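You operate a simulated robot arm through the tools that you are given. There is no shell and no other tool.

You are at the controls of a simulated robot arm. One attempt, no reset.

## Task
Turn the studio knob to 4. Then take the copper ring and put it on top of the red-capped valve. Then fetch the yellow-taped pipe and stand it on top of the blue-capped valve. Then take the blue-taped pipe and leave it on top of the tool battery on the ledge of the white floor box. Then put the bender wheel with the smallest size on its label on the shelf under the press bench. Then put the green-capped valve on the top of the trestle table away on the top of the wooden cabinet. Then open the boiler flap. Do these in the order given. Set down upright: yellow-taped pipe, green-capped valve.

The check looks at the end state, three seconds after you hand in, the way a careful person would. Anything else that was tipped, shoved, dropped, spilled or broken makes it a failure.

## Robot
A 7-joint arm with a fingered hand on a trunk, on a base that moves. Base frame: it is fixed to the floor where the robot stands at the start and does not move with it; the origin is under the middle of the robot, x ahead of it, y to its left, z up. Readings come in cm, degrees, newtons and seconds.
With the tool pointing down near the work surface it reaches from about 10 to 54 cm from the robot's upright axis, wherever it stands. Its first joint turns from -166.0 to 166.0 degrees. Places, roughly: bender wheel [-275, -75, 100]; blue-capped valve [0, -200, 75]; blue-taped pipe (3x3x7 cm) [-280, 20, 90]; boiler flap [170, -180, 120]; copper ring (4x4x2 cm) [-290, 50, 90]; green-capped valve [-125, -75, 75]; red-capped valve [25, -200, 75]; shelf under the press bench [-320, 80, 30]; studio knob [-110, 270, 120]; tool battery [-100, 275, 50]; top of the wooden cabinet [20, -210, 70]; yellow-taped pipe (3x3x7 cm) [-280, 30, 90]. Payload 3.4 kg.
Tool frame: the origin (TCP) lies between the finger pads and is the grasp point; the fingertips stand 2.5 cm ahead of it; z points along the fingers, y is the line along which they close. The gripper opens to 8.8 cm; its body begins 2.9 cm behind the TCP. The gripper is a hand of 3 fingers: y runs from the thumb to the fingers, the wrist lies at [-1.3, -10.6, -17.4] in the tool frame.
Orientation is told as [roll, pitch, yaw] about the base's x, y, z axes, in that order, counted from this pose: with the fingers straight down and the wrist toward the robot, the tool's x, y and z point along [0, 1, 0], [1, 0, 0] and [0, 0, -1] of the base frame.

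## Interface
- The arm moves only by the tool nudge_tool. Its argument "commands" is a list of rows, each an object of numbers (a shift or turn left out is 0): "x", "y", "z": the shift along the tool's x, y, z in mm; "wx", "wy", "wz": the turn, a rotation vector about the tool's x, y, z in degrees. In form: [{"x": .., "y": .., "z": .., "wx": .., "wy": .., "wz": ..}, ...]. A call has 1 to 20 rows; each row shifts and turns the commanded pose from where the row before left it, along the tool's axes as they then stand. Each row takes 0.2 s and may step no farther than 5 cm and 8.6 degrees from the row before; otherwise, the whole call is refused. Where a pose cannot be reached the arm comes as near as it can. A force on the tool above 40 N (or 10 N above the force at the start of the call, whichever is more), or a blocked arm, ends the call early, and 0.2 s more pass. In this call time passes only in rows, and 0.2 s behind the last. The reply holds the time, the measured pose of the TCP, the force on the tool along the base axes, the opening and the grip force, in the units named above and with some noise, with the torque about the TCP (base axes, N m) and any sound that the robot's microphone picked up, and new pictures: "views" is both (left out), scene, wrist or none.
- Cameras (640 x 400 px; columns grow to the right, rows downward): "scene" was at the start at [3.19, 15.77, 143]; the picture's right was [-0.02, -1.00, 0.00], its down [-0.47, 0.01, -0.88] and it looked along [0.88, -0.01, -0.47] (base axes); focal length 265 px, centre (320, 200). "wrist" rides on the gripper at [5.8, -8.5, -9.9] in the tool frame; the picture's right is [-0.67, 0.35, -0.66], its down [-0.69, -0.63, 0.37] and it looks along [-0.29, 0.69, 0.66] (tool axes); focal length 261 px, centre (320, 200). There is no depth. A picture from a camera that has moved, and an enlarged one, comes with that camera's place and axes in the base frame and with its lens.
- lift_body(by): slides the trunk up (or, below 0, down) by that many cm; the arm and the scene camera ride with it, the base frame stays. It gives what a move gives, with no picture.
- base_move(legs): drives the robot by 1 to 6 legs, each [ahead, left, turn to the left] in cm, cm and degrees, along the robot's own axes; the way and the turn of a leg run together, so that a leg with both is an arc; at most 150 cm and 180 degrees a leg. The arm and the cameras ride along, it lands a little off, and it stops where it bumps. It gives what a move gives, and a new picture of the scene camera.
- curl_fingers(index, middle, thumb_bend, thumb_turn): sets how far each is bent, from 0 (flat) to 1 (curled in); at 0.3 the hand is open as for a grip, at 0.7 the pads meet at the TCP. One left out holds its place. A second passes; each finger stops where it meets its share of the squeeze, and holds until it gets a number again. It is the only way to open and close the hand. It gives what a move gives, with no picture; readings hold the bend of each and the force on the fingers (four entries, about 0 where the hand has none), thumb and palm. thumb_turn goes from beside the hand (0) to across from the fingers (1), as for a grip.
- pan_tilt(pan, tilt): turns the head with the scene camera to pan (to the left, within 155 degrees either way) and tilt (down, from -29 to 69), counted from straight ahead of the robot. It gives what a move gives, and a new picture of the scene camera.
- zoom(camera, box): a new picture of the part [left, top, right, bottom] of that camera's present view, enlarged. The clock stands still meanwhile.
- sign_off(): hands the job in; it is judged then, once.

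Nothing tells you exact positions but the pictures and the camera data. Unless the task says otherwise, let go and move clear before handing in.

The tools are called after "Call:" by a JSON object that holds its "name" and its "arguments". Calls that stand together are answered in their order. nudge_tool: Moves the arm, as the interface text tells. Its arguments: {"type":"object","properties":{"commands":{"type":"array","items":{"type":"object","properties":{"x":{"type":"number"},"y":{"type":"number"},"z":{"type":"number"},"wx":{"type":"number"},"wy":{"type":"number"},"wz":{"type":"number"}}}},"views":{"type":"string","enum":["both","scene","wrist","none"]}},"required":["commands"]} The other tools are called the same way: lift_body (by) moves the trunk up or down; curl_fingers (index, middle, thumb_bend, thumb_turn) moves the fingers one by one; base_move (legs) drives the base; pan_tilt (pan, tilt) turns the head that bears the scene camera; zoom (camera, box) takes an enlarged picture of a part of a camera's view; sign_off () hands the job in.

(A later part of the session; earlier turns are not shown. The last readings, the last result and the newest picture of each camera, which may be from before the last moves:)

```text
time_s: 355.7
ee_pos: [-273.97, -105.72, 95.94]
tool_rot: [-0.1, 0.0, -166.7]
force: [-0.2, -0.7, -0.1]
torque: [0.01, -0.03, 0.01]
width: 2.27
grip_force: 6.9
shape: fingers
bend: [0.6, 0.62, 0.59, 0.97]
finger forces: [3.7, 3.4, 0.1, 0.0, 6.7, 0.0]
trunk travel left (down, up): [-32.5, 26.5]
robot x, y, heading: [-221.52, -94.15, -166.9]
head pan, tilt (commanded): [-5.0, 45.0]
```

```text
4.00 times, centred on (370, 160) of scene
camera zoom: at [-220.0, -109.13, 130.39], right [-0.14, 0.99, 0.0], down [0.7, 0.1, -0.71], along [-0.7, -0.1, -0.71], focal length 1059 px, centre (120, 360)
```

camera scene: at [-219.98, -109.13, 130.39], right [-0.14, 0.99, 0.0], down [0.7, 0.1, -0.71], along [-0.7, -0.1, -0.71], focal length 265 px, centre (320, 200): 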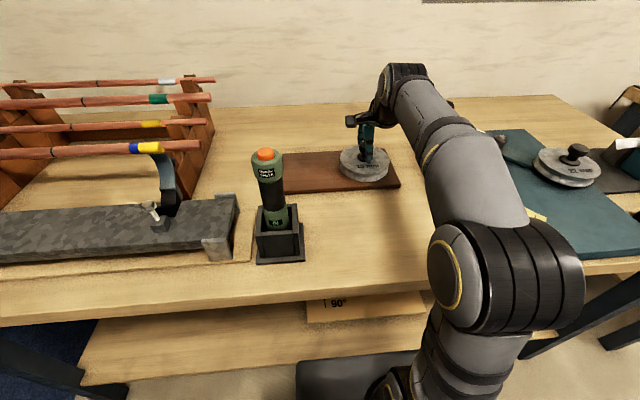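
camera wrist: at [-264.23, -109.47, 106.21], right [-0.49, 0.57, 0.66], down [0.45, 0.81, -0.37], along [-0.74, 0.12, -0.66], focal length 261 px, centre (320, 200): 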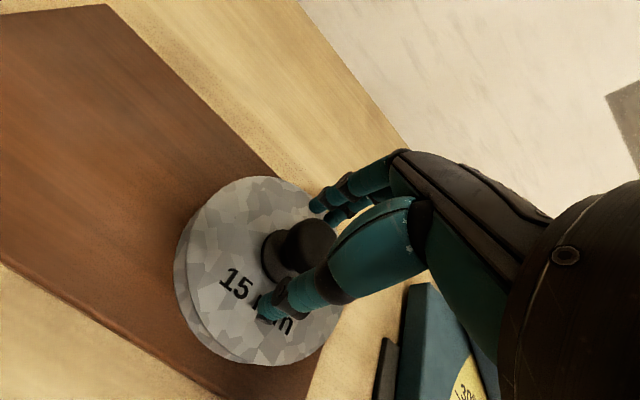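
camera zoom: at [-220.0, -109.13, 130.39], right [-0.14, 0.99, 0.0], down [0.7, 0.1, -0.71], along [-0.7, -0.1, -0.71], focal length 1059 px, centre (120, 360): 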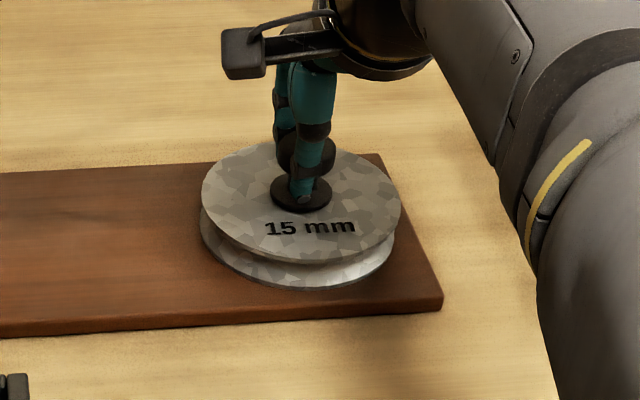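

The fingers have the knob; tightening and lifting slightly.

Call:
{"name": "curl_fingers", "arguments": {"index": 0.78, "middle": 0.78, "thumb_bend": 0.76}}

Call:
{"name": "nudge_tool", "arguments": {"commands": [{"z": -10}, {"z": -20}], "views": "both"}}

Call:
{"name": "zoom", "arguments": {"camera": "scene", "box": [320, 100, 420, 200]}}

```text
time_s: 356.7
ee_pos: [-274.03, -105.7, 96.07]
tool_rot: [-0.1, 0.1, -166.7]
force: [-0.8, -0.3, 0.0]
torque: [-0.01, -0.21, 0.02]
width: 1.95
grip_force: 18.5
shape: fingers
bend: [0.73, 0.72, 0.59, 0.96]
finger forces: [10.1, 9.5, 0.0, 0.0, 16.9, 0.0]
trunk travel left (down, up): [-32.5, 26.5]
robot x, y, heading: [-221.54, -94.32, -167.1]
head pan, tilt (commanded): [-5.0, 45.0]
```

```text
time_s: 357.3
ee_pos: [-273.91, -105.68, 98.92]
tool_rot: [-0.1, 0.0, -166.7]
force: [0.2, 0.2, -3.3]
torque: [0.0, 0.01, -0.01]
width: 1.89
grip_force: 17.0
shape: fingers
bend: [0.73, 0.72, 0.59, 0.95]
finger forces: [9.2, 8.2, 0.0, 0.0, 17.7, 0.0]
trunk travel left (down, up): [-32.5, 26.5]
robot x, y, heading: [-221.18, -94.01, -167.0]
head pan, tilt (commanded): [-5.0, 45.0]
camera scene: at [-220.01, -109.13, 130.38], right [-0.14, 0.99, 0.0], down [0.7, 0.1, -0.71], along [-0.7, -0.1, -0.71], focal length 265 px, centre (320, 200)
camera wrist: at [-264.29, -109.38, 108.88], right [-0.49, 0.57, 0.66], down [0.46, 0.81, -0.36], along [-0.74, 0.12, -0.66], focal length 261 px, centre (320, 200)
```

scene: 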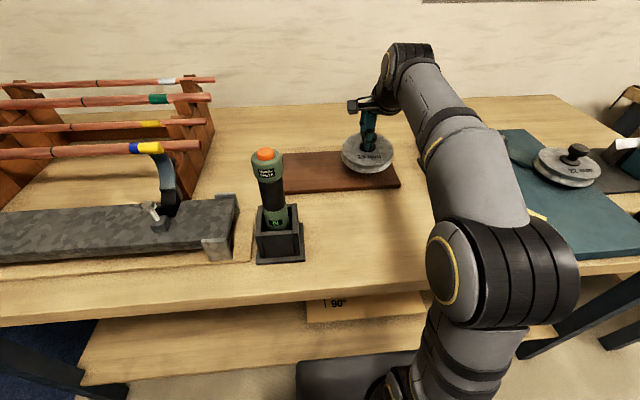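
wrist: 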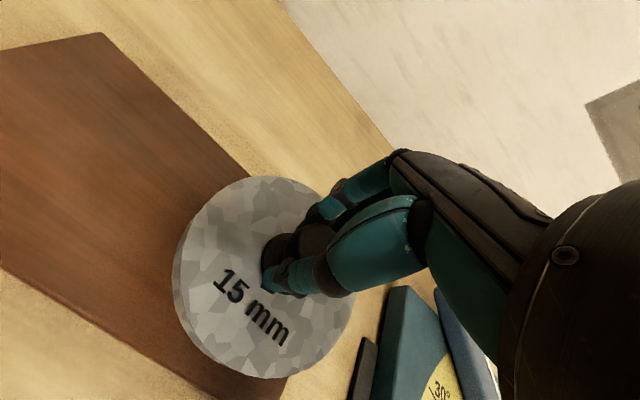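

```text
4.00 times, centred on (370, 150) of scene
camera zoom: at [-220.01, -109.13, 130.38], right [-0.14, 0.99, 0.0], down [0.7, 0.1, -0.71], along [-0.7, -0.1, -0.71], focal length 1059 px, centre (120, 400)
```

zoom: 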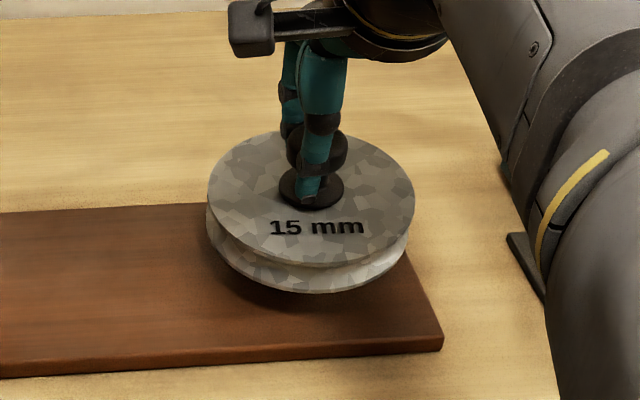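

The 15 mm wheel is lifted level. I'll raise it, retract, back out and strafe over to the press bench.

Call:
{"name": "nudge_tool", "arguments": {"commands": [{"z": -40}, {"z": -40}, {"z": -40}, {"y": -40}, {"y": -40}, {"y": -30}], "views": "none"}}

Call:
{"name": "base_move", "arguments": {"legs": [[-45, 0, 0], [0, -138, -0.8]]}}

```text
time_s: 358.7
ee_pos: [-262.91, -102.98, 111.0]
tool_rot: [-0.1, -0.1, -166.6]
force: [-0.9, -0.2, -4.0]
torque: [-0.01, -0.02, 0.01]
width: 1.82
grip_force: 15.9
shape: fingers
bend: [0.73, 0.73, 0.59, 0.95]
finger forces: [8.5, 7.8, 0.0, 0.0, 16.6, 0.0]
trunk travel left (down, up): [-32.5, 26.5]
robot x, y, heading: [-221.22, -94.02, -167.1]
head pan, tilt (commanded): [-5.0, 45.0]
```

```text
time_s: 367.9
ee_pos: [-248.12, 43.64, 111.01]
tool_rot: [-0.1, -0.1, -168.3]
force: [-0.1, -0.2, -3.0]
torque: [-0.01, 0.02, 0.0]
width: 1.85
grip_force: 16.7
shape: fingers
bend: [0.73, 0.73, 0.59, 0.95]
finger forces: [8.6, 7.9, 0.0, 0.0, 16.5, 0.0]
trunk travel left (down, up): [-32.5, 26.5]
robot x, y, heading: [-206.64, 51.34, -168.7]
head pan, tilt (commanded): [-5.0, 45.0]
camera scene: at [-205.5, 36.23, 130.39], right [-0.11, 0.99, 0.0], down [0.7, 0.08, -0.71], along [-0.7, -0.08, -0.71], focal length 265 px, centre (320, 200)
```

scene: 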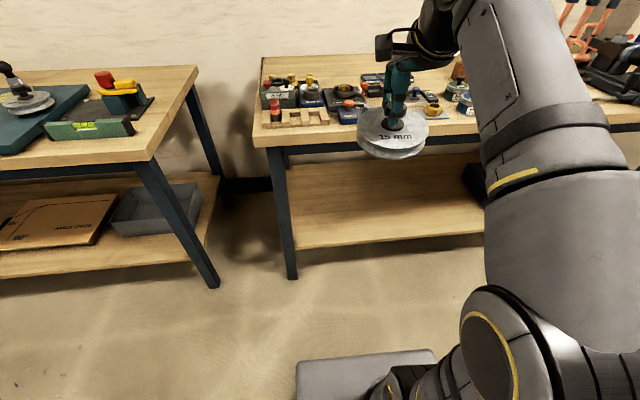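

Clear of the bench at room (-191, 94). Lowering trunk and arm so the wheel travels at shelf height.

Call:
{"name": "lift_body", "arguments": {"by": -32}}

Call:
{"name": "nudge_tool", "arguments": {"commands": [{"z": 45}, {"z": 45}, {"z": 45}, {"z": 45}, {"z": 45}, {"z": 45}, {"z": 45}], "views": "scene"}}

```text
time_s: 371.1
ee_pos: [-248.08, 43.68, 79.01]
tool_rot: [-0.1, 0.0, -168.3]
force: [-0.2, 0.5, -3.9]
torque: [-0.01, -0.03, 0.01]
width: 1.79
grip_force: 16.5
shape: fingers
bend: [0.73, 0.73, 0.59, 0.95]
finger forces: [8.5, 7.9, 0.0, 0.0, 16.3, 0.1]
trunk travel left (down, up): [-0.5, 58.5]
robot x, y, heading: [-206.46, 51.25, -168.5]
head pan, tilt (commanded): [-5.0, 45.0]
```

```text
time_s: 372.6
ee_pos: [-248.15, 43.77, 47.52]
tool_rot: [0.0, 0.1, -168.2]
force: [1.1, 0.2, -3.9]
torque: [0.01, 0.0, 0.0]
width: 1.76
grip_force: 15.7
shape: fingers
bend: [0.73, 0.73, 0.6, 0.95]
finger forces: [7.7, 8.7, 0.0, 0.0, 15.6, 0.0]
trunk travel left (down, up): [-0.5, 58.5]
robot x, y, heading: [-206.69, 51.41, -168.7]
head pan, tilt (commanded): [-5.0, 45.0]
camera scene: at [-205.49, 36.24, 98.39], right [-0.11, 0.99, 0.0], down [0.7, 0.08, -0.71], along [-0.7, -0.08, -0.71], focal length 265 px, centre (320, 200)
```

scene: 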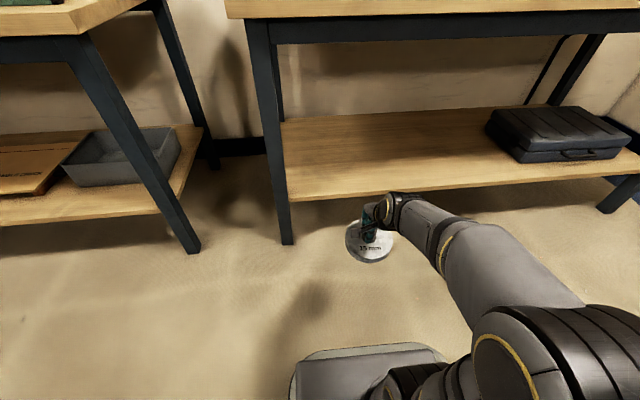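

The arm is low enough. Moving forward so the wheel goes over the shelf (stopping partway to look).

Call:
{"name": "base_move", "arguments": {"legs": [[28, 0, 0.8]]}}

Call:
{"name": "zoom", "arguments": {"camera": "wrist", "box": [0, 0, 640, 400]}}

```text
time_s: 374.6
ee_pos: [-275.09, 37.34, 47.37]
tool_rot: [0.0, 0.0, -167.3]
force: [-0.3, 0.0, -3.8]
torque: [0.02, 0.02, 0.02]
width: 1.76
grip_force: 15.8
shape: fingers
bend: [0.73, 0.73, 0.6, 0.95]
finger forces: [7.8, 8.8, 0.0, 0.0, 15.5, 0.1]
trunk travel left (down, up): [-0.5, 58.5]
robot x, y, heading: [-233.24, 45.52, -167.7]
head pan, tilt (commanded): [-5.0, 45.0]
camera scene: at [-232.27, 30.62, 98.39], right [-0.13, 0.99, 0.0], down [0.7, 0.09, -0.71], along [-0.7, -0.09, -0.71], focal length 265 px, centre (320, 200)
```

scene: 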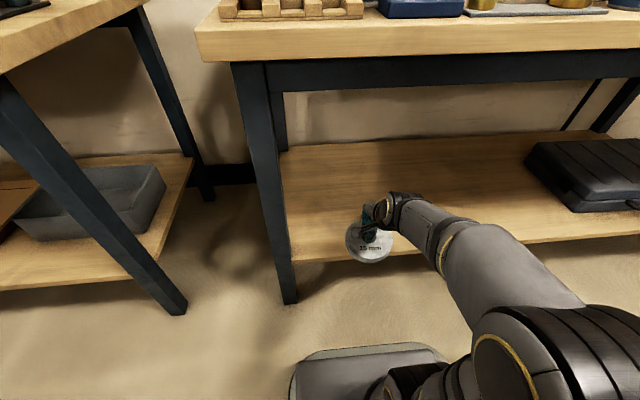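

```text
1.00 times, centred on (320, 200) of wrist (not enlarged: the box is as wide or as high as the picture)
camera zoom: at [-265.38, 33.57, 57.37], right [-0.49, 0.58, 0.66], down [0.46, 0.81, -0.36], along [-0.74, 0.13, -0.66], focal length 261 px, centre (320, 200)
```

zoom: 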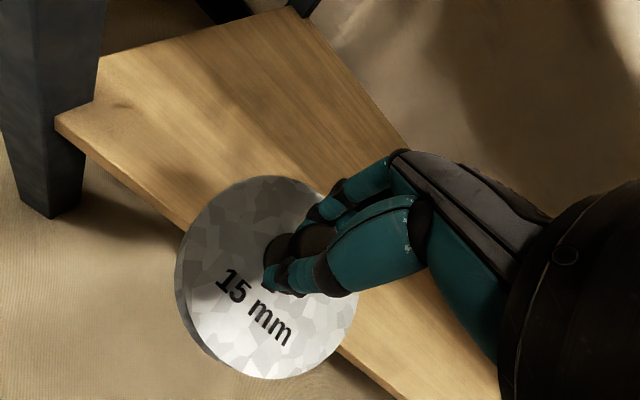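

Shelf top ≈ 29 cm, front edge at room X≈-264.5. Lowering a bit and moving 15 cm further in.

Call:
{"name": "nudge_tool", "arguments": {"commands": [{"z": 45}], "views": "none"}}

Call:
{"name": "base_move", "arguments": {"legs": [[15, 0, 0]]}}

Call:
{"name": "zoom", "arguments": {"camera": "wrist", "box": [0, 0, 640, 400]}}

```text
time_s: 375.0
ee_pos: [-274.97, 37.16, 42.88]
tool_rot: [-0.2, 0.0, -167.4]
force: [-0.4, 0.5, -2.0]
torque: [0.0, 0.0, -0.03]
width: 1.74
grip_force: 15.9
shape: fingers
bend: [0.73, 0.73, 0.6, 0.95]
finger forces: [7.7, 8.8, 0.0, 0.0, 15.4, 0.1]
trunk travel left (down, up): [-0.5, 58.5]
robot x, y, heading: [-233.53, 45.77, -167.9]
head pan, tilt (commanded): [-5.0, 45.0]
```

```text
time_s: 376.4
ee_pos: [-289.67, 33.77, 42.86]
tool_rot: [-0.1, 0.0, -167.0]
force: [-0.3, 1.0, -3.0]
torque: [-0.03, -0.01, 0.0]
width: 1.71
grip_force: 16.4
shape: fingers
bend: [0.73, 0.73, 0.6, 0.95]
finger forces: [7.8, 9.0, 0.0, 0.0, 15.5, 0.1]
trunk travel left (down, up): [-0.5, 58.5]
robot x, y, heading: [-248.15, 42.5, -167.6]
head pan, tilt (commanded): [-5.0, 45.0]
camera scene: at [-246.93, 27.4, 98.39], right [-0.13, 0.99, 0.0], down [0.7, 0.09, -0.71], along [-0.7, -0.09, -0.71], focal length 265 px, centre (320, 200)
```

scene: 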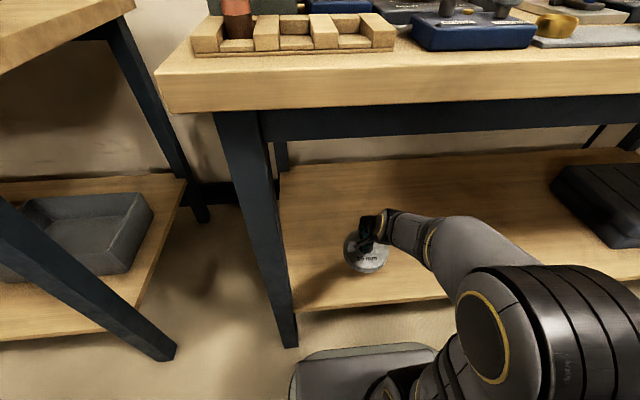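

```text
1.00 times, centred on (320, 200) of wrist (not enlarged: the box is as wide or as high as the picture)
camera zoom: at [-279.98, 30.0, 52.81], right [-0.49, 0.57, 0.66], down [0.46, 0.81, -0.36], along [-0.74, 0.12, -0.66], focal length 261 px, centre (320, 200)
```

zoom: 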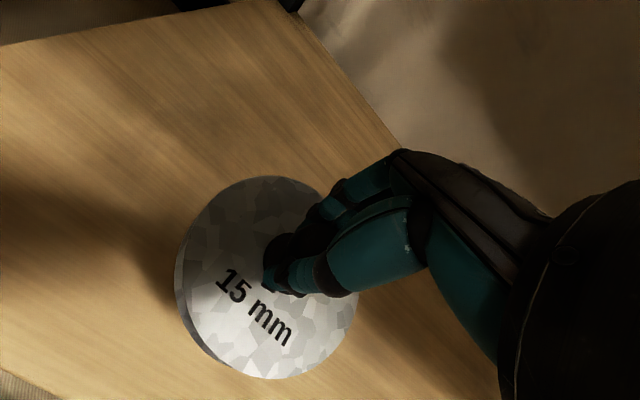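

The wheel is now over the shelf at room X≈-276. Lowering to the shelf.

Call:
{"name": "nudge_tool", "arguments": {"commands": [{"z": 25}, {"z": 20}, {"z": 8}], "views": "none"}}

Call:
{"name": "nudge_tool", "arguments": {"commands": [{"z": 4}, {"z": 3}], "views": "wrist"}}

```text
time_s: 377.2
ee_pos: [-289.56, 33.68, 39.23]
tool_rot: [0.1, 0.0, -166.9]
force: [0.0, 0.3, -4.0]
torque: [-0.02, 0.01, -0.01]
width: 1.71
grip_force: 16.2
shape: fingers
bend: [0.73, 0.73, 0.6, 0.95]
finger forces: [8.0, 9.1, 0.1, 0.0, 15.4, 0.1]
out of reach, approached as far as the arm can: row 2, 3
trunk travel left (down, up): [-0.5, 58.5]
robot x, y, heading: [-248.34, 42.68, -167.7]
head pan, tilt (commanded): [-5.0, 45.0]
```

```text
time_s: 377.8
ee_pos: [-289.64, 33.62, 38.62]
tool_rot: [-0.1, 0.1, -167.1]
force: [-0.2, -0.2, -3.0]
torque: [0.02, 0.0, 0.02]
width: 1.7
grip_force: 15.8
shape: fingers
bend: [0.73, 0.73, 0.6, 0.95]
finger forces: [7.9, 9.1, 0.0, 0.0, 15.3, 0.0]
trunk travel left (down, up): [-0.5, 58.5]
robot x, y, heading: [-248.09, 42.6, -167.4]
head pan, tilt (commanded): [-5.0, 45.0]
camera wrist: at [-279.95, 29.83, 48.46], right [-0.49, 0.57, 0.66], down [0.46, 0.81, -0.36], along [-0.74, 0.12, -0.66], focal length 261 px, centre (320, 200)
```

wrist: 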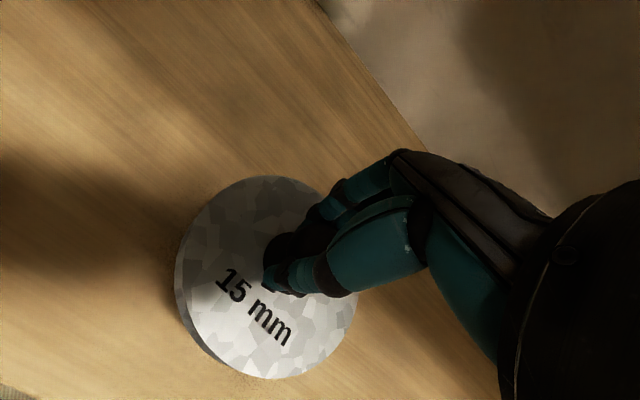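

The arm is at its lower limit at this radius (TCP 38.6). I'll back the base 7 cm and extend the arm by the same to get lower.

Call:
{"name": "base_move", "arguments": {"legs": [[-7, 0, 0]]}}

Call:
{"name": "nudge_tool", "arguments": {"commands": [{"y": 35}, {"y": 35}, {"z": 5}], "views": "both"}}

```text
time_s: 378.8
ee_pos: [-282.62, 35.06, 38.56]
tool_rot: [-0.1, 0.0, -167.2]
force: [-0.4, 0.2, -3.5]
torque: [0.0, 0.02, -0.02]
width: 1.72
grip_force: 15.3
shape: fingers
bend: [0.73, 0.73, 0.6, 0.95]
finger forces: [7.9, 9.0, 0.0, 0.1, 15.2, 0.1]
trunk travel left (down, up): [-0.5, 58.5]
robot x, y, heading: [-241.45, 43.74, -167.4]
head pan, tilt (commanded): [-5.0, 45.0]
camera scene: at [-239.98, 28.94, 98.39], right [-0.13, 0.99, 0.0], down [0.7, 0.09, -0.71], along [-0.7, -0.09, -0.71], focal length 265 px, centre (320, 200)
```

scene: 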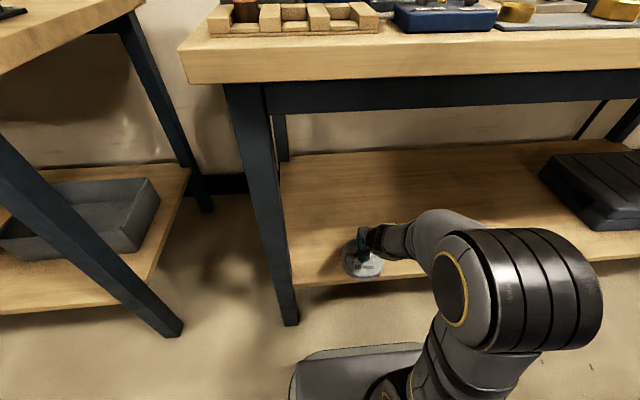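

```text
time_s: 379.6
ee_pos: [-289.72, 33.7, 38.01]
tool_rot: [-0.1, 0.0, -167.0]
force: [0.1, 0.4, -3.5]
torque: [0.02, 0.0, -0.01]
width: 1.7
grip_force: 15.8
shape: fingers
bend: [0.73, 0.73, 0.6, 0.95]
finger forces: [8.0, 9.5, 0.0, 0.0, 15.3, 0.0]
trunk travel left (down, up): [-0.5, 58.5]
robot x, y, heading: [-241.2, 44.08, -167.5]
head pan, tilt (commanded): [-5.0, 45.0]
camera scene: at [-239.98, 28.94, 98.39], right [-0.13, 0.99, 0.0], down [0.7, 0.09, -0.71], along [-0.7, -0.09, -0.71], focal length 265 px, centre (320, 200)
camera wrist: at [-280.06, 29.87, 47.99], right [-0.49, 0.57, 0.66], down [0.46, 0.81, -0.36], along [-0.74, 0.12, -0.66], focal length 261 px, centre (320, 200)
```

scene: 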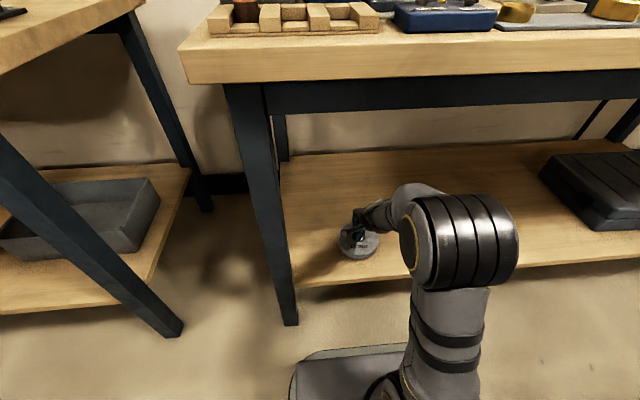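
wrist: 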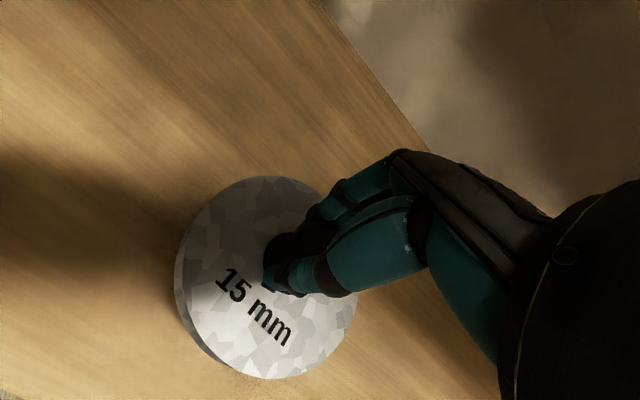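

Call:
{"name": "nudge_tool", "arguments": {"commands": [{"z": 5}, {"z": 4}, {"z": 3}], "views": "none"}}

Call:
{"name": "nudge_tool", "arguments": {"commands": [{"z": 3}, {"z": 2}], "views": "none"}}

Call:
{"name": "zoom", "arguments": {"camera": "scene", "box": [320, 190, 440, 280]}}

```text
time_s: 380.4
ee_pos: [-289.7, 33.46, 36.91]
tool_rot: [0.0, 0.1, -167.0]
force: [-0.1, -0.6, -3.9]
torque: [-0.01, 0.0, -0.01]
width: 1.68
grip_force: 16.6
shape: fingers
bend: [0.73, 0.73, 0.6, 0.95]
finger forces: [7.9, 9.7, 0.0, 0.1, 15.2, 0.0]
trunk travel left (down, up): [-0.5, 58.5]
robot x, y, heading: [-241.08, 44.13, -167.4]
head pan, tilt (commanded): [-5.0, 45.0]
```

```text
time_s: 381.0
ee_pos: [-289.57, 33.51, 36.24]
tool_rot: [0.0, 0.2, -167.1]
force: [-0.4, 0.6, -2.1]
torque: [-0.03, 0.02, 0.0]
width: 1.66
grip_force: 16.5
shape: fingers
bend: [0.73, 0.73, 0.6, 0.95]
finger forces: [8.1, 9.7, 0.0, 0.0, 15.1, 0.1]
trunk travel left (down, up): [-0.5, 58.5]
robot x, y, heading: [-241.24, 43.41, -167.3]
head pan, tilt (commanded): [-5.0, 45.0]
```

```text
4.44 times, centred on (380, 235) of scene
camera zoom: at [-239.99, 28.94, 98.39], right [-0.13, 0.99, 0.0], down [0.7, 0.09, -0.71], along [-0.7, -0.09, -0.71], focal length 1176 px, centre (53, 44)
```

zoom: 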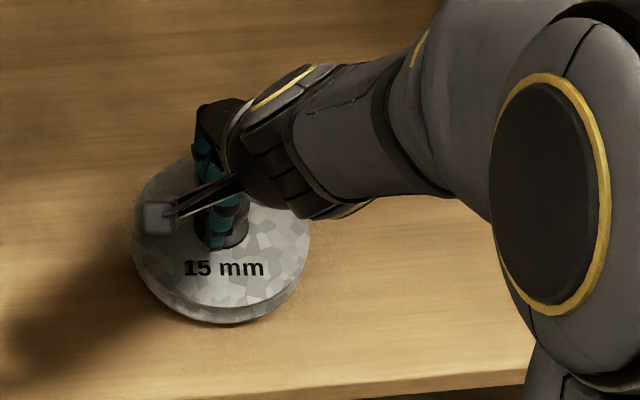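

Call:
{"name": "nudge_tool", "arguments": {"commands": [{"z": 2}, {"z": 2}], "views": "none"}}

Call:
{"name": "nudge_tool", "arguments": {"commands": [{"z": 2}, {"z": 2}], "views": "none"}}

```text
time_s: 381.6
ee_pos: [-289.53, 33.51, 35.76]
tool_rot: [-0.1, 0.0, -167.2]
force: [0.2, -0.7, -3.1]
torque: [-0.03, -0.01, 0.0]
width: 1.69
grip_force: 17.0
shape: fingers
bend: [0.73, 0.73, 0.6, 0.95]
finger forces: [8.0, 9.7, 0.0, 0.0, 15.1, 0.0]
trunk travel left (down, up): [-0.5, 58.5]
robot x, y, heading: [-241.3, 43.88, -167.3]
head pan, tilt (commanded): [-5.0, 45.0]
```

```text
time_s: 382.2
ee_pos: [-289.42, 33.48, 35.49]
tool_rot: [-0.1, 0.2, -167.1]
force: [-0.2, 0.1, -4.1]
torque: [-0.03, -0.02, 0.01]
width: 1.68
grip_force: 16.5
shape: fingers
bend: [0.73, 0.73, 0.6, 0.95]
finger forces: [8.0, 9.7, 0.1, 0.1, 15.1, 0.0]
trunk travel left (down, up): [-0.5, 58.5]
robot x, y, heading: [-241.14, 44.01, -167.6]
head pan, tilt (commanded): [-5.0, 45.0]
```

Call:
{"name": "nudge_tool", "arguments": {"commands": [{"z": 3}, {"z": 3}], "views": "none"}}

Call:
{"name": "nudge_tool", "arguments": {"commands": [{"z": 2}, {"z": 2}], "views": "wrist"}}

```text
time_s: 382.8
ee_pos: [-289.37, 33.52, 34.94]
tool_rot: [-0.2, 0.0, -167.1]
force: [-0.3, -0.3, -0.8]
torque: [0.0, -0.07, 0.03]
width: 1.67
grip_force: 15.8
shape: fingers
bend: [0.73, 0.73, 0.61, 0.95]
finger forces: [8.3, 9.8, 0.1, 0.1, 14.5, 0.0]
trunk travel left (down, up): [-0.5, 58.5]
robot x, y, heading: [-240.95, 44.55, -167.5]
head pan, tilt (commanded): [-5.0, 45.0]
```

```text
time_s: 383.4
ee_pos: [-289.38, 33.44, 34.41]
tool_rot: [-0.2, 0.1, -167.0]
force: [-1.0, 1.0, 1.3]
torque: [0.0, -0.2, -0.01]
width: 1.54
grip_force: 15.1
shape: fingers
bend: [0.73, 0.73, 0.61, 0.95]
finger forces: [7.5, 9.2, 0.1, 0.1, 13.2, 0.1]
trunk travel left (down, up): [-0.5, 58.5]
robot x, y, heading: [-240.91, 44.07, -167.8]
head pan, tilt (commanded): [-5.0, 45.0]
camera wrist: at [-279.77, 29.78, 44.43], right [-0.49, 0.57, 0.66], down [0.46, 0.81, -0.36], along [-0.74, 0.12, -0.66], focal length 261 px, centre (320, 200)
```

wrist: 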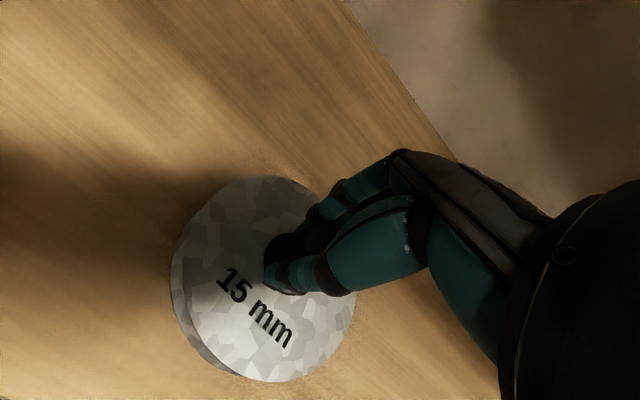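

The shelf carries the wheel now. Opening the hand.

Call:
{"name": "curl_fingers", "arguments": {"index": 0.55, "middle": 0.55, "thumb_bend": 0.54}}

Call:
{"name": "curl_fingers", "arguments": {"index": 0.4, "middle": 0.4, "thumb_bend": 0.4}}

Call:
{"name": "nudge_tool", "arguments": {"commands": [{"z": -10}, {"z": -15}, {"z": -25}, {"z": -30}, {"z": -30}], "views": "both"}}

```text
time_s: 384.4
ee_pos: [-289.43, 33.64, 34.52]
tool_rot: [-0.1, 0.0, -167.1]
force: [0.8, -0.2, 0.1]
torque: [0.03, 0.01, -0.01]
width: 3.29
grip_force: 1.1
shape: fingers
bend: [0.55, 0.55, 0.53, 0.97]
finger forces: [0.1, 0.0, 0.0, 0.0, 1.1, 0.0]
trunk travel left (down, up): [-0.5, 58.5]
robot x, y, heading: [-241.13, 44.05, -167.6]
head pan, tilt (commanded): [-5.0, 45.0]
```

```text
time_s: 385.4
ee_pos: [-289.42, 33.49, 34.54]
tool_rot: [-0.1, 0.1, -167.1]
force: [0.3, 0.8, 0.3]
torque: [0.04, 0.0, 0.01]
width: 6.34
grip_force: 0.1
shape: fingers
bend: [0.4, 0.4, 0.4, 0.97]
finger forces: [0.0, 0.1, 0.0, 0.0, 0.0, 0.0]
trunk travel left (down, up): [-0.5, 58.5]
robot x, y, heading: [-241.44, 43.76, -167.2]
head pan, tilt (commanded): [-5.0, 45.0]
```

```text
time_s: 386.6
ee_pos: [-289.12, 33.57, 45.51]
tool_rot: [0.0, 0.2, -167.1]
force: [0.6, 0.4, 0.9]
torque: [-0.01, 0.0, 0.01]
width: 6.33
grip_force: 0.0
shape: fingers
bend: [0.4, 0.4, 0.4, 0.97]
finger forces: [0.0, 0.0, 0.0, 0.0, 0.0, 0.0]
trunk travel left (down, up): [-0.5, 58.5]
robot x, y, heading: [-241.62, 43.81, -167.6]
head pan, tilt (commanded): [-5.0, 45.0]
camera scene: at [-239.97, 28.94, 98.39], right [-0.13, 0.99, 0.0], down [0.7, 0.09, -0.71], along [-0.7, -0.09, -0.71], focal length 265 px, centre (320, 200)
camera wrist: at [-279.62, 29.79, 55.37], right [-0.49, 0.57, 0.66], down [0.46, 0.81, -0.36], along [-0.74, 0.12, -0.66], focal length 261 px, centre (320, 200)
```

scene: 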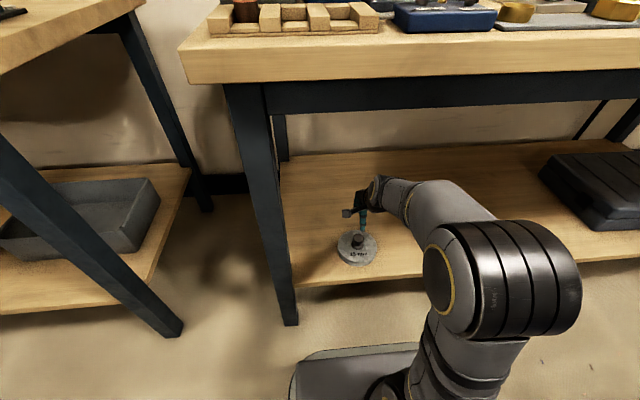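
wrist: 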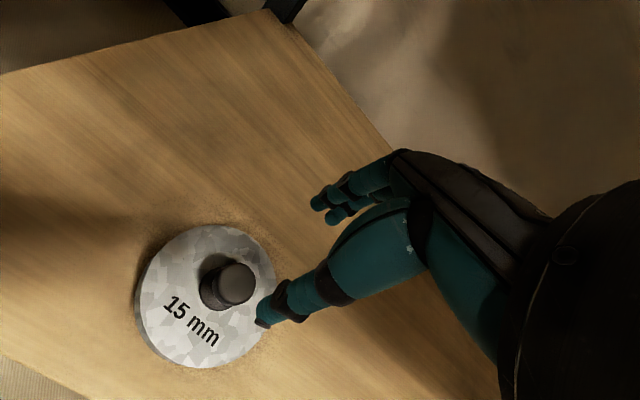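

The wheel rests on the press-bench shelf. I'll back straight out, raise the arm and trunk, and turn around for the trestle's green-capped valve.

Call:
{"name": "base_move", "arguments": {"legs": [[-45, 0, 0]]}}

Call:
{"name": "zoom", "arguments": {"camera": "scene", "box": [240, 80, 480, 230]}}

Call:
{"name": "nudge_tool", "arguments": {"commands": [{"z": -45}, {"z": -45}, {"z": -45}, {"z": -45}, {"z": -45}, {"z": -45}, {"z": -45}], "views": "none"}}

Call:
{"name": "lift_body", "arguments": {"by": 32}}

```text
time_s: 389.2
ee_pos: [-246.33, 43.12, 45.53]
tool_rot: [-0.1, 0.0, -167.2]
force: [-0.7, 0.4, 0.0]
torque: [-0.04, 0.03, 0.01]
width: 6.34
grip_force: 0.1
shape: fingers
bend: [0.4, 0.4, 0.4, 0.97]
finger forces: [0.1, 0.0, 0.0, 0.1, 0.0, 0.0]
trunk travel left (down, up): [-0.5, 58.5]
robot x, y, heading: [-198.31, 53.68, -167.2]
head pan, tilt (commanded): [-5.0, 45.0]
camera scene: at [-197.0, 38.46, 98.39], right [-0.13, 0.99, 0.0], down [0.7, 0.09, -0.71], along [-0.7, -0.09, -0.71], focal length 265 px, centre (320, 200)
```

scene: 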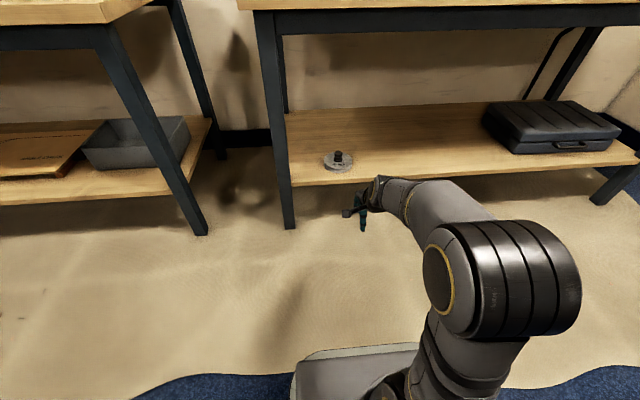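

```text
2.67 times, centred on (360, 155) of scene
camera zoom: at [-197.0, 38.46, 98.39], right [-0.13, 0.99, 0.0], down [0.7, 0.09, -0.71], along [-0.7, -0.09, -0.71], focal length 706 px, centre (213, 320)
```

zoom: 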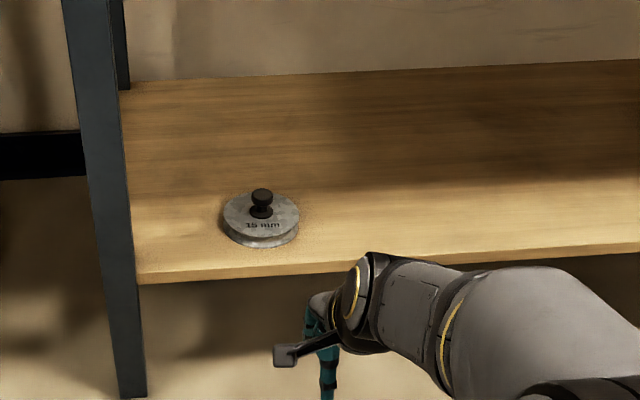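

```text
time_s: 390.9
ee_pos: [-246.21, 43.02, 77.31]
tool_rot: [-0.1, 0.2, -167.0]
force: [-0.9, -0.3, -0.5]
torque: [-0.01, 0.01, -0.01]
width: 6.32
grip_force: 0.1
shape: fingers
bend: [0.4, 0.4, 0.4, 0.97]
finger forces: [0.1, 0.1, 0.0, 0.0, 0.1, 0.0]
trunk travel left (down, up): [-0.5, 58.5]
robot x, y, heading: [-198.31, 53.72, -167.3]
head pan, tilt (commanded): [-5.0, 45.0]
```

```text
time_s: 394.0
ee_pos: [-246.2, 42.99, 109.37]
tool_rot: [-0.1, 0.0, -167.1]
force: [0.3, -0.2, -0.6]
torque: [-0.01, 0.0, 0.02]
width: 6.34
grip_force: 0.1
shape: fingers
bend: [0.4, 0.4, 0.4, 0.97]
finger forces: [0.0, 0.0, 0.0, 0.0, 0.0, 0.0]
trunk travel left (down, up): [-32.5, 26.5]
robot x, y, heading: [-198.0, 53.14, -167.6]
head pan, tilt (commanded): [-5.0, 45.0]
```

Call:
{"name": "base_move", "arguments": {"legs": [[0, 0, -179.5], [-8, 0, 0], [0, -128, 0]]}}

Call:
{"name": "pan_tilt", "arguments": {"pan": 0, "tilt": 45}}

```text
time_s: 408.4
ee_pos: [-122.01, -60.84, 109.22]
tool_rot: [-0.1, 0.0, 15.5]
force: [-0.5, 0.0, -1.0]
torque: [0.01, 0.01, 0.03]
width: 6.3
grip_force: 0.0
shape: fingers
bend: [0.4, 0.4, 0.4, 0.97]
finger forces: [0.0, 0.1, 0.0, 0.0, 0.0, 0.1]
trunk travel left (down, up): [-32.5, 26.5]
robot x, y, heading: [-169.0, -73.7, 15.4]
head pan, tilt (commanded): [-5.0, 45.0]
camera scene: at [-171.16, -58.43, 130.39], right [0.18, -0.98, 0.0], down [-0.7, -0.13, -0.71], along [0.7, 0.13, -0.71], focal length 265 px, centre (320, 200)
```

scene: 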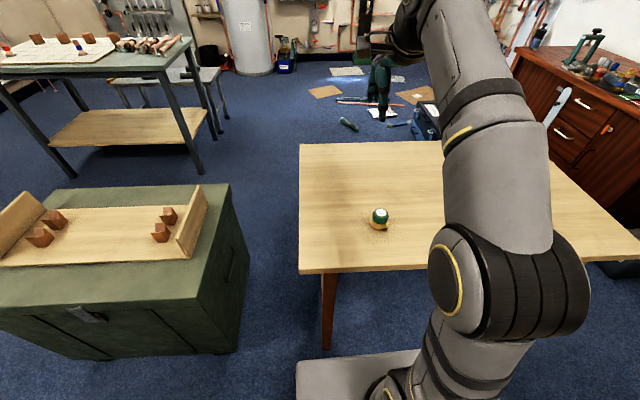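

```text
time_s: 409.0
ee_pos: [-121.99, -60.86, 109.33]
tool_rot: [0.0, 0.0, 15.6]
force: [-0.5, 0.6, -0.1]
torque: [0.03, 0.0, 0.01]
width: 6.32
grip_force: 0.2
shape: fingers
bend: [0.4, 0.4, 0.4, 0.97]
finger forces: [0.0, 0.0, 0.0, 0.1, 0.0, 0.1]
trunk travel left (down, up): [-32.5, 26.5]
robot x, y, heading: [-169.31, -73.72, 15.1]
head pan, tilt (commanded): [0.0, 45.0]
camera scene: at [-171.31, -57.75, 130.39], right [0.26, -0.97, 0.0], down [-0.68, -0.19, -0.71], along [0.68, 0.18, -0.71], focal length 265 px, centre (320, 200)
```

scene: 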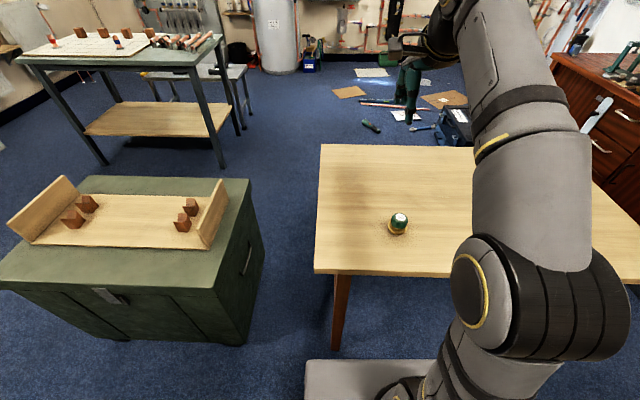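

Call:
{"name": "zoom", "arguments": {"camera": "scene", "box": [360, 180, 440, 250]}}

Call:
{"name": "zoom", "arguments": {"camera": "wrist", "box": [0, 0, 640, 400]}}

```text
5.71 times, centred on (400, 215) of scene
camera zoom: at [-171.31, -57.75, 130.39], right [0.26, -0.97, 0.0], down [-0.68, -0.19, -0.71], along [0.68, 0.18, -0.71], focal length 1513 px, centre (-137, 114)
```

zoom: 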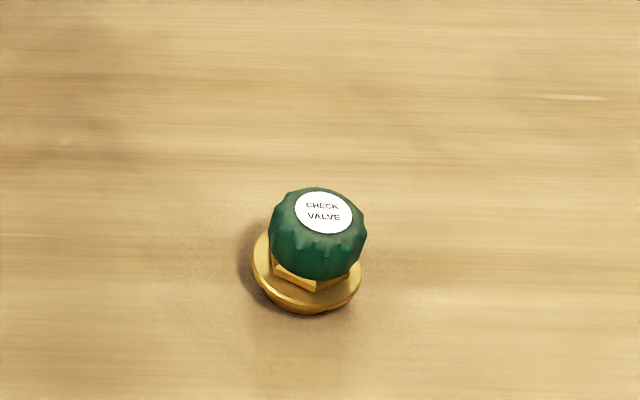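

```text
1.00 times, centred on (320, 200) of wrist (not enlarged: the box is as wide or as high as the picture)
camera zoom: at [-131.59, -57.47, 119.23], right [0.52, -0.55, 0.66], down [-0.42, -0.83, -0.36], along [0.75, -0.09, -0.66], focal length 261 px, centre (320, 200)
```

zoom: 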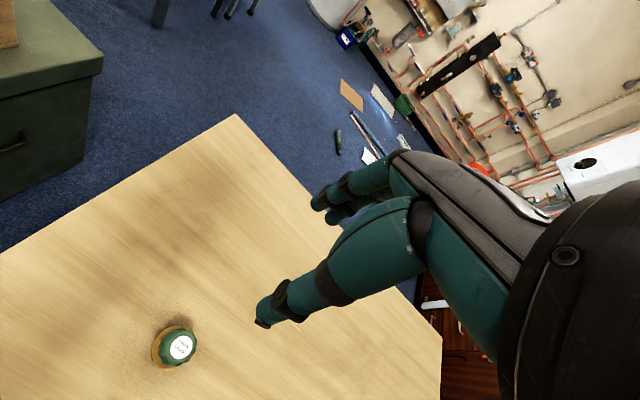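

The green cap's top is at (-124.35, -65.8, 81.15). Moving above it and descending partway.

Call:
{"name": "nudge_tool", "arguments": {"commands": [{"x": -20.5, "y": -18}, {"x": -20.5, "y": -18}, {"z": 45}, {"z": 45}, {"z": 45}, {"z": 45}], "views": "both"}}

Call:
{"name": "zoom", "arguments": {"camera": "wrist", "box": [160, 150, 400, 300]}}

```text
time_s: 410.4
ee_pos: [-124.49, -65.88, 91.26]
tool_rot: [-0.1, 0.0, 15.5]
force: [-0.6, 0.1, 0.4]
torque: [0.0, 0.02, 0.01]
width: 6.33
grip_force: 0.0
shape: fingers
bend: [0.4, 0.4, 0.4, 0.97]
finger forces: [0.0, 0.0, 0.0, 0.0, 0.0, 0.0]
trunk travel left (down, up): [-32.5, 26.5]
robot x, y, heading: [-169.65, -73.47, 15.3]
head pan, tilt (commanded): [0.0, 45.0]
camera scene: at [-171.32, -57.75, 130.39], right [0.26, -0.97, 0.0], down [-0.68, -0.19, -0.71], along [0.68, 0.19, -0.71], focal length 265 px, centre (320, 200)
camera wrist: at [-134.17, -62.52, 101.2], right [0.52, -0.55, 0.66], down [-0.42, -0.83, -0.37], along [0.75, -0.09, -0.66], focal length 261 px, centre (320, 200)
```

scene: 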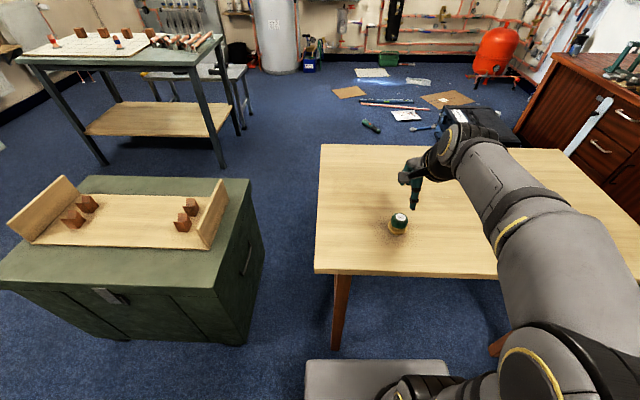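
wrist: 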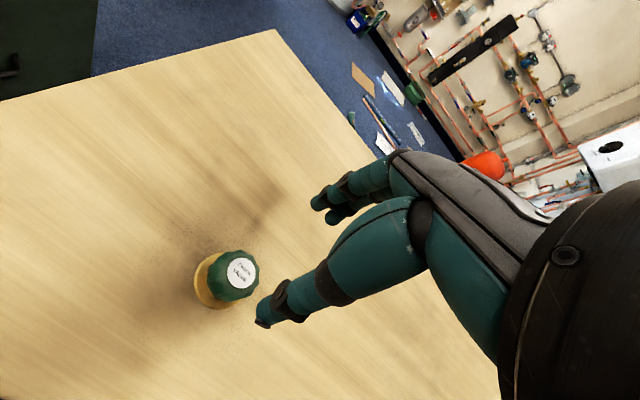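

```text
2.67 times, centred on (280, 225) of wrist
camera zoom: at [-134.17, -62.52, 101.2], right [0.52, -0.55, 0.66], down [-0.42, -0.83, -0.37], along [0.75, -0.09, -0.66], focal length 695 px, centre (427, 133)
```

zoom: 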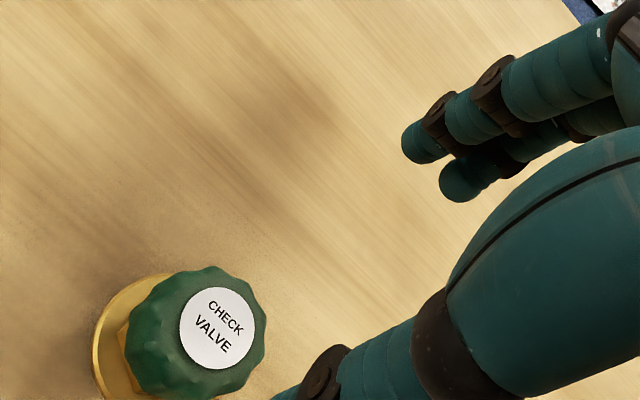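

Precisely above. Descending to grip the cap.

Call:
{"name": "nudge_tool", "arguments": {"commands": [{"z": 40}, {"z": 30}, {"z": 15}, {"z": 8}], "views": "none"}}

Call:
{"name": "curl_fingers", "arguments": {"index": 0.52, "middle": 0.52, "thumb_bend": 0.52}}

Call:
{"name": "zoom", "arguments": {"camera": "wrist", "box": [200, 150, 440, 300]}}

Call:
{"name": "zoom", "arguments": {"camera": "scene", "box": [360, 180, 440, 250]}}

```text
time_s: 411.4
ee_pos: [-124.37, -65.94, 81.99]
tool_rot: [0.0, 0.0, 15.6]
force: [0.1, 0.5, 0.3]
torque: [-0.02, 0.0, 0.03]
width: 6.29
grip_force: 0.0
shape: fingers
bend: [0.4, 0.4, 0.4, 0.97]
finger forces: [0.0, 0.0, 0.0, 0.0, 0.0, 0.0]
trunk travel left (down, up): [-32.5, 26.5]
robot x, y, heading: [-169.0, -73.77, 15.3]
head pan, tilt (commanded): [0.0, 45.0]
```

```text
time_s: 412.4
ee_pos: [-124.26, -65.98, 82.1]
tool_rot: [0.0, 0.0, 15.6]
force: [0.2, 0.4, 0.1]
torque: [0.03, -0.04, 0.03]
width: 3.77
grip_force: 0.0
shape: fingers
bend: [0.52, 0.52, 0.52, 0.97]
finger forces: [0.1, 0.0, 0.0, 0.0, 0.0, 0.2]
trunk travel left (down, up): [-32.5, 26.5]
robot x, y, heading: [-169.02, -73.65, 15.2]
head pan, tilt (commanded): [0.0, 45.0]
```

```text
2.67 times, centred on (320, 225) of wrist
camera zoom: at [-134.04, -62.59, 92.02], right [0.52, -0.55, 0.66], down [-0.42, -0.83, -0.36], along [0.75, -0.09, -0.66], focal length 695 px, centre (320, 133)
```

zoom: 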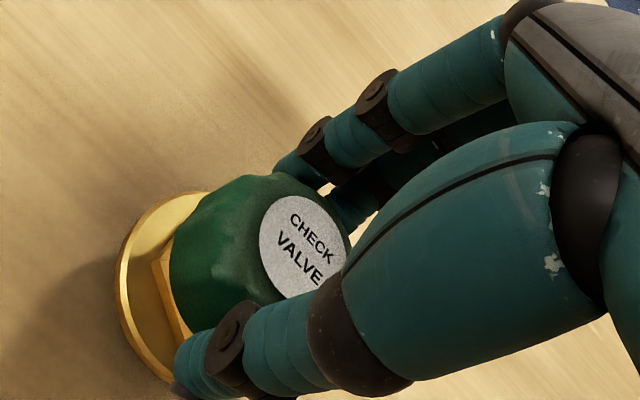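

```text
5.71 times, centred on (400, 215) of scene
camera zoom: at [-171.31, -57.75, 130.39], right [0.26, -0.96, 0.0], down [-0.68, -0.19, -0.71], along [0.68, 0.19, -0.71], focal length 1513 px, centre (-137, 114)
```

zoom: 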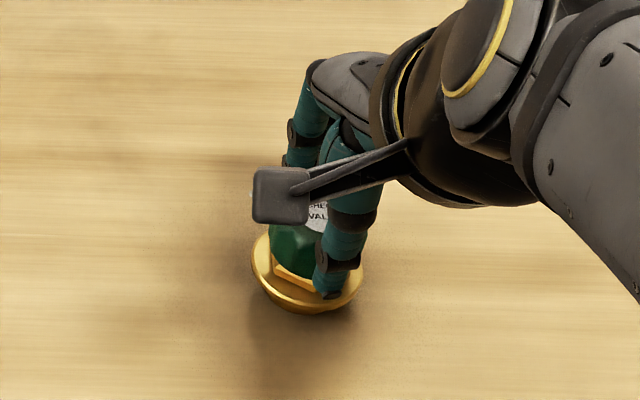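

Call:
{"name": "curl_fingers", "arguments": {"index": 0.62, "middle": 0.62, "thumb_bend": 0.6}}

Call:
{"name": "curl_fingers", "arguments": {"index": 0.7, "middle": 0.7, "thumb_bend": 0.68}}

Call:
{"name": "nudge_tool", "arguments": {"commands": [{"z": -8}, {"z": -15}, {"z": -25}], "views": "both"}}

Call:
{"name": "zoom", "arguments": {"camera": "wrist", "box": [200, 150, 440, 300]}}

Call:
{"name": "zoom", "arguments": {"camera": "scene", "box": [360, 150, 440, 220]}}

```text
time_s: 413.4
ee_pos: [-124.37, -65.87, 82.15]
tool_rot: [-0.1, 0.0, 15.7]
force: [0.6, 0.0, -0.8]
torque: [0.0, -0.02, 0.0]
width: 3.24
grip_force: 6.1
shape: fingers
bend: [0.56, 0.59, 0.54, 0.97]
finger forces: [3.6, 2.6, 0.0, 0.0, 5.9, 0.1]
trunk travel left (down, up): [-32.5, 26.5]
robot x, y, heading: [-169.29, -73.42, 15.1]
head pan, tilt (commanded): [0.0, 45.0]
```

```text
time_s: 414.4
ee_pos: [-124.33, -65.96, 82.12]
tool_rot: [-0.2, 0.1, 15.7]
force: [0.4, 0.7, 0.4]
torque: [0.0, 0.03, -0.01]
width: 3.15
grip_force: 11.4
shape: fingers
bend: [0.59, 0.63, 0.53, 0.96]
finger forces: [6.7, 5.2, 0.0, 0.0, 11.4, 0.1]
trunk travel left (down, up): [-32.5, 26.5]
robot x, y, heading: [-169.23, -74.05, 15.3]
head pan, tilt (commanded): [0.0, 45.0]
```

```text
time_s: 415.2
ee_pos: [-124.35, -65.7, 86.85]
tool_rot: [-0.1, -0.1, 15.7]
force: [0.0, 0.6, -0.7]
torque: [0.01, 0.01, 0.0]
width: 3.12
grip_force: 11.8
shape: fingers
bend: [0.59, 0.64, 0.53, 0.96]
finger forces: [6.5, 5.1, 0.1, 0.0, 11.5, 0.0]
trunk travel left (down, up): [-32.5, 26.5]
robot x, y, heading: [-169.38, -73.76, 15.4]
head pan, tilt (commanded): [0.0, 45.0]
camera scene: at [-171.3, -57.74, 130.39], right [0.26, -0.96, 0.0], down [-0.68, -0.19, -0.71], along [0.68, 0.19, -0.71], focal length 265 px, centre (320, 200)
camera wrist: at [-133.98, -62.34, 96.69], right [0.52, -0.55, 0.66], down [-0.42, -0.83, -0.36], along [0.75, -0.09, -0.66], focal length 261 px, centre (320, 200)
```

scene: 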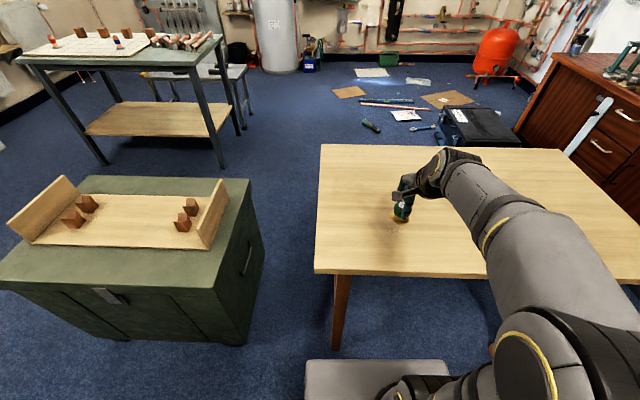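
wrist: 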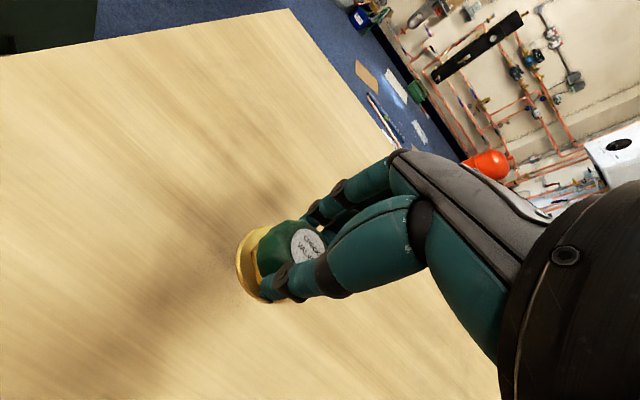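

```text
2.67 times, centred on (320, 225) of wrist
camera zoom: at [-133.98, -62.34, 96.69], right [0.52, -0.55, 0.66], down [-0.42, -0.83, -0.36], along [0.75, -0.09, -0.66], focal length 695 px, centre (320, 133)
```

zoom: 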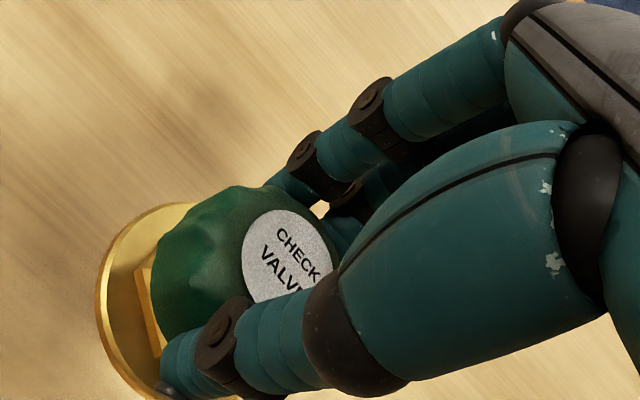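

```text
5.71 times, centred on (400, 185) of scene
camera zoom: at [-171.3, -57.74, 130.39], right [0.26, -0.96, 0.0], down [-0.68, -0.19, -0.71], along [0.68, 0.19, -0.71], focal length 1513 px, centre (-137, 286)
```

zoom: 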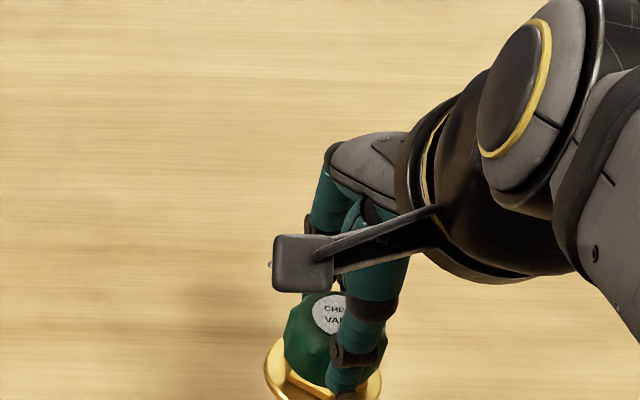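

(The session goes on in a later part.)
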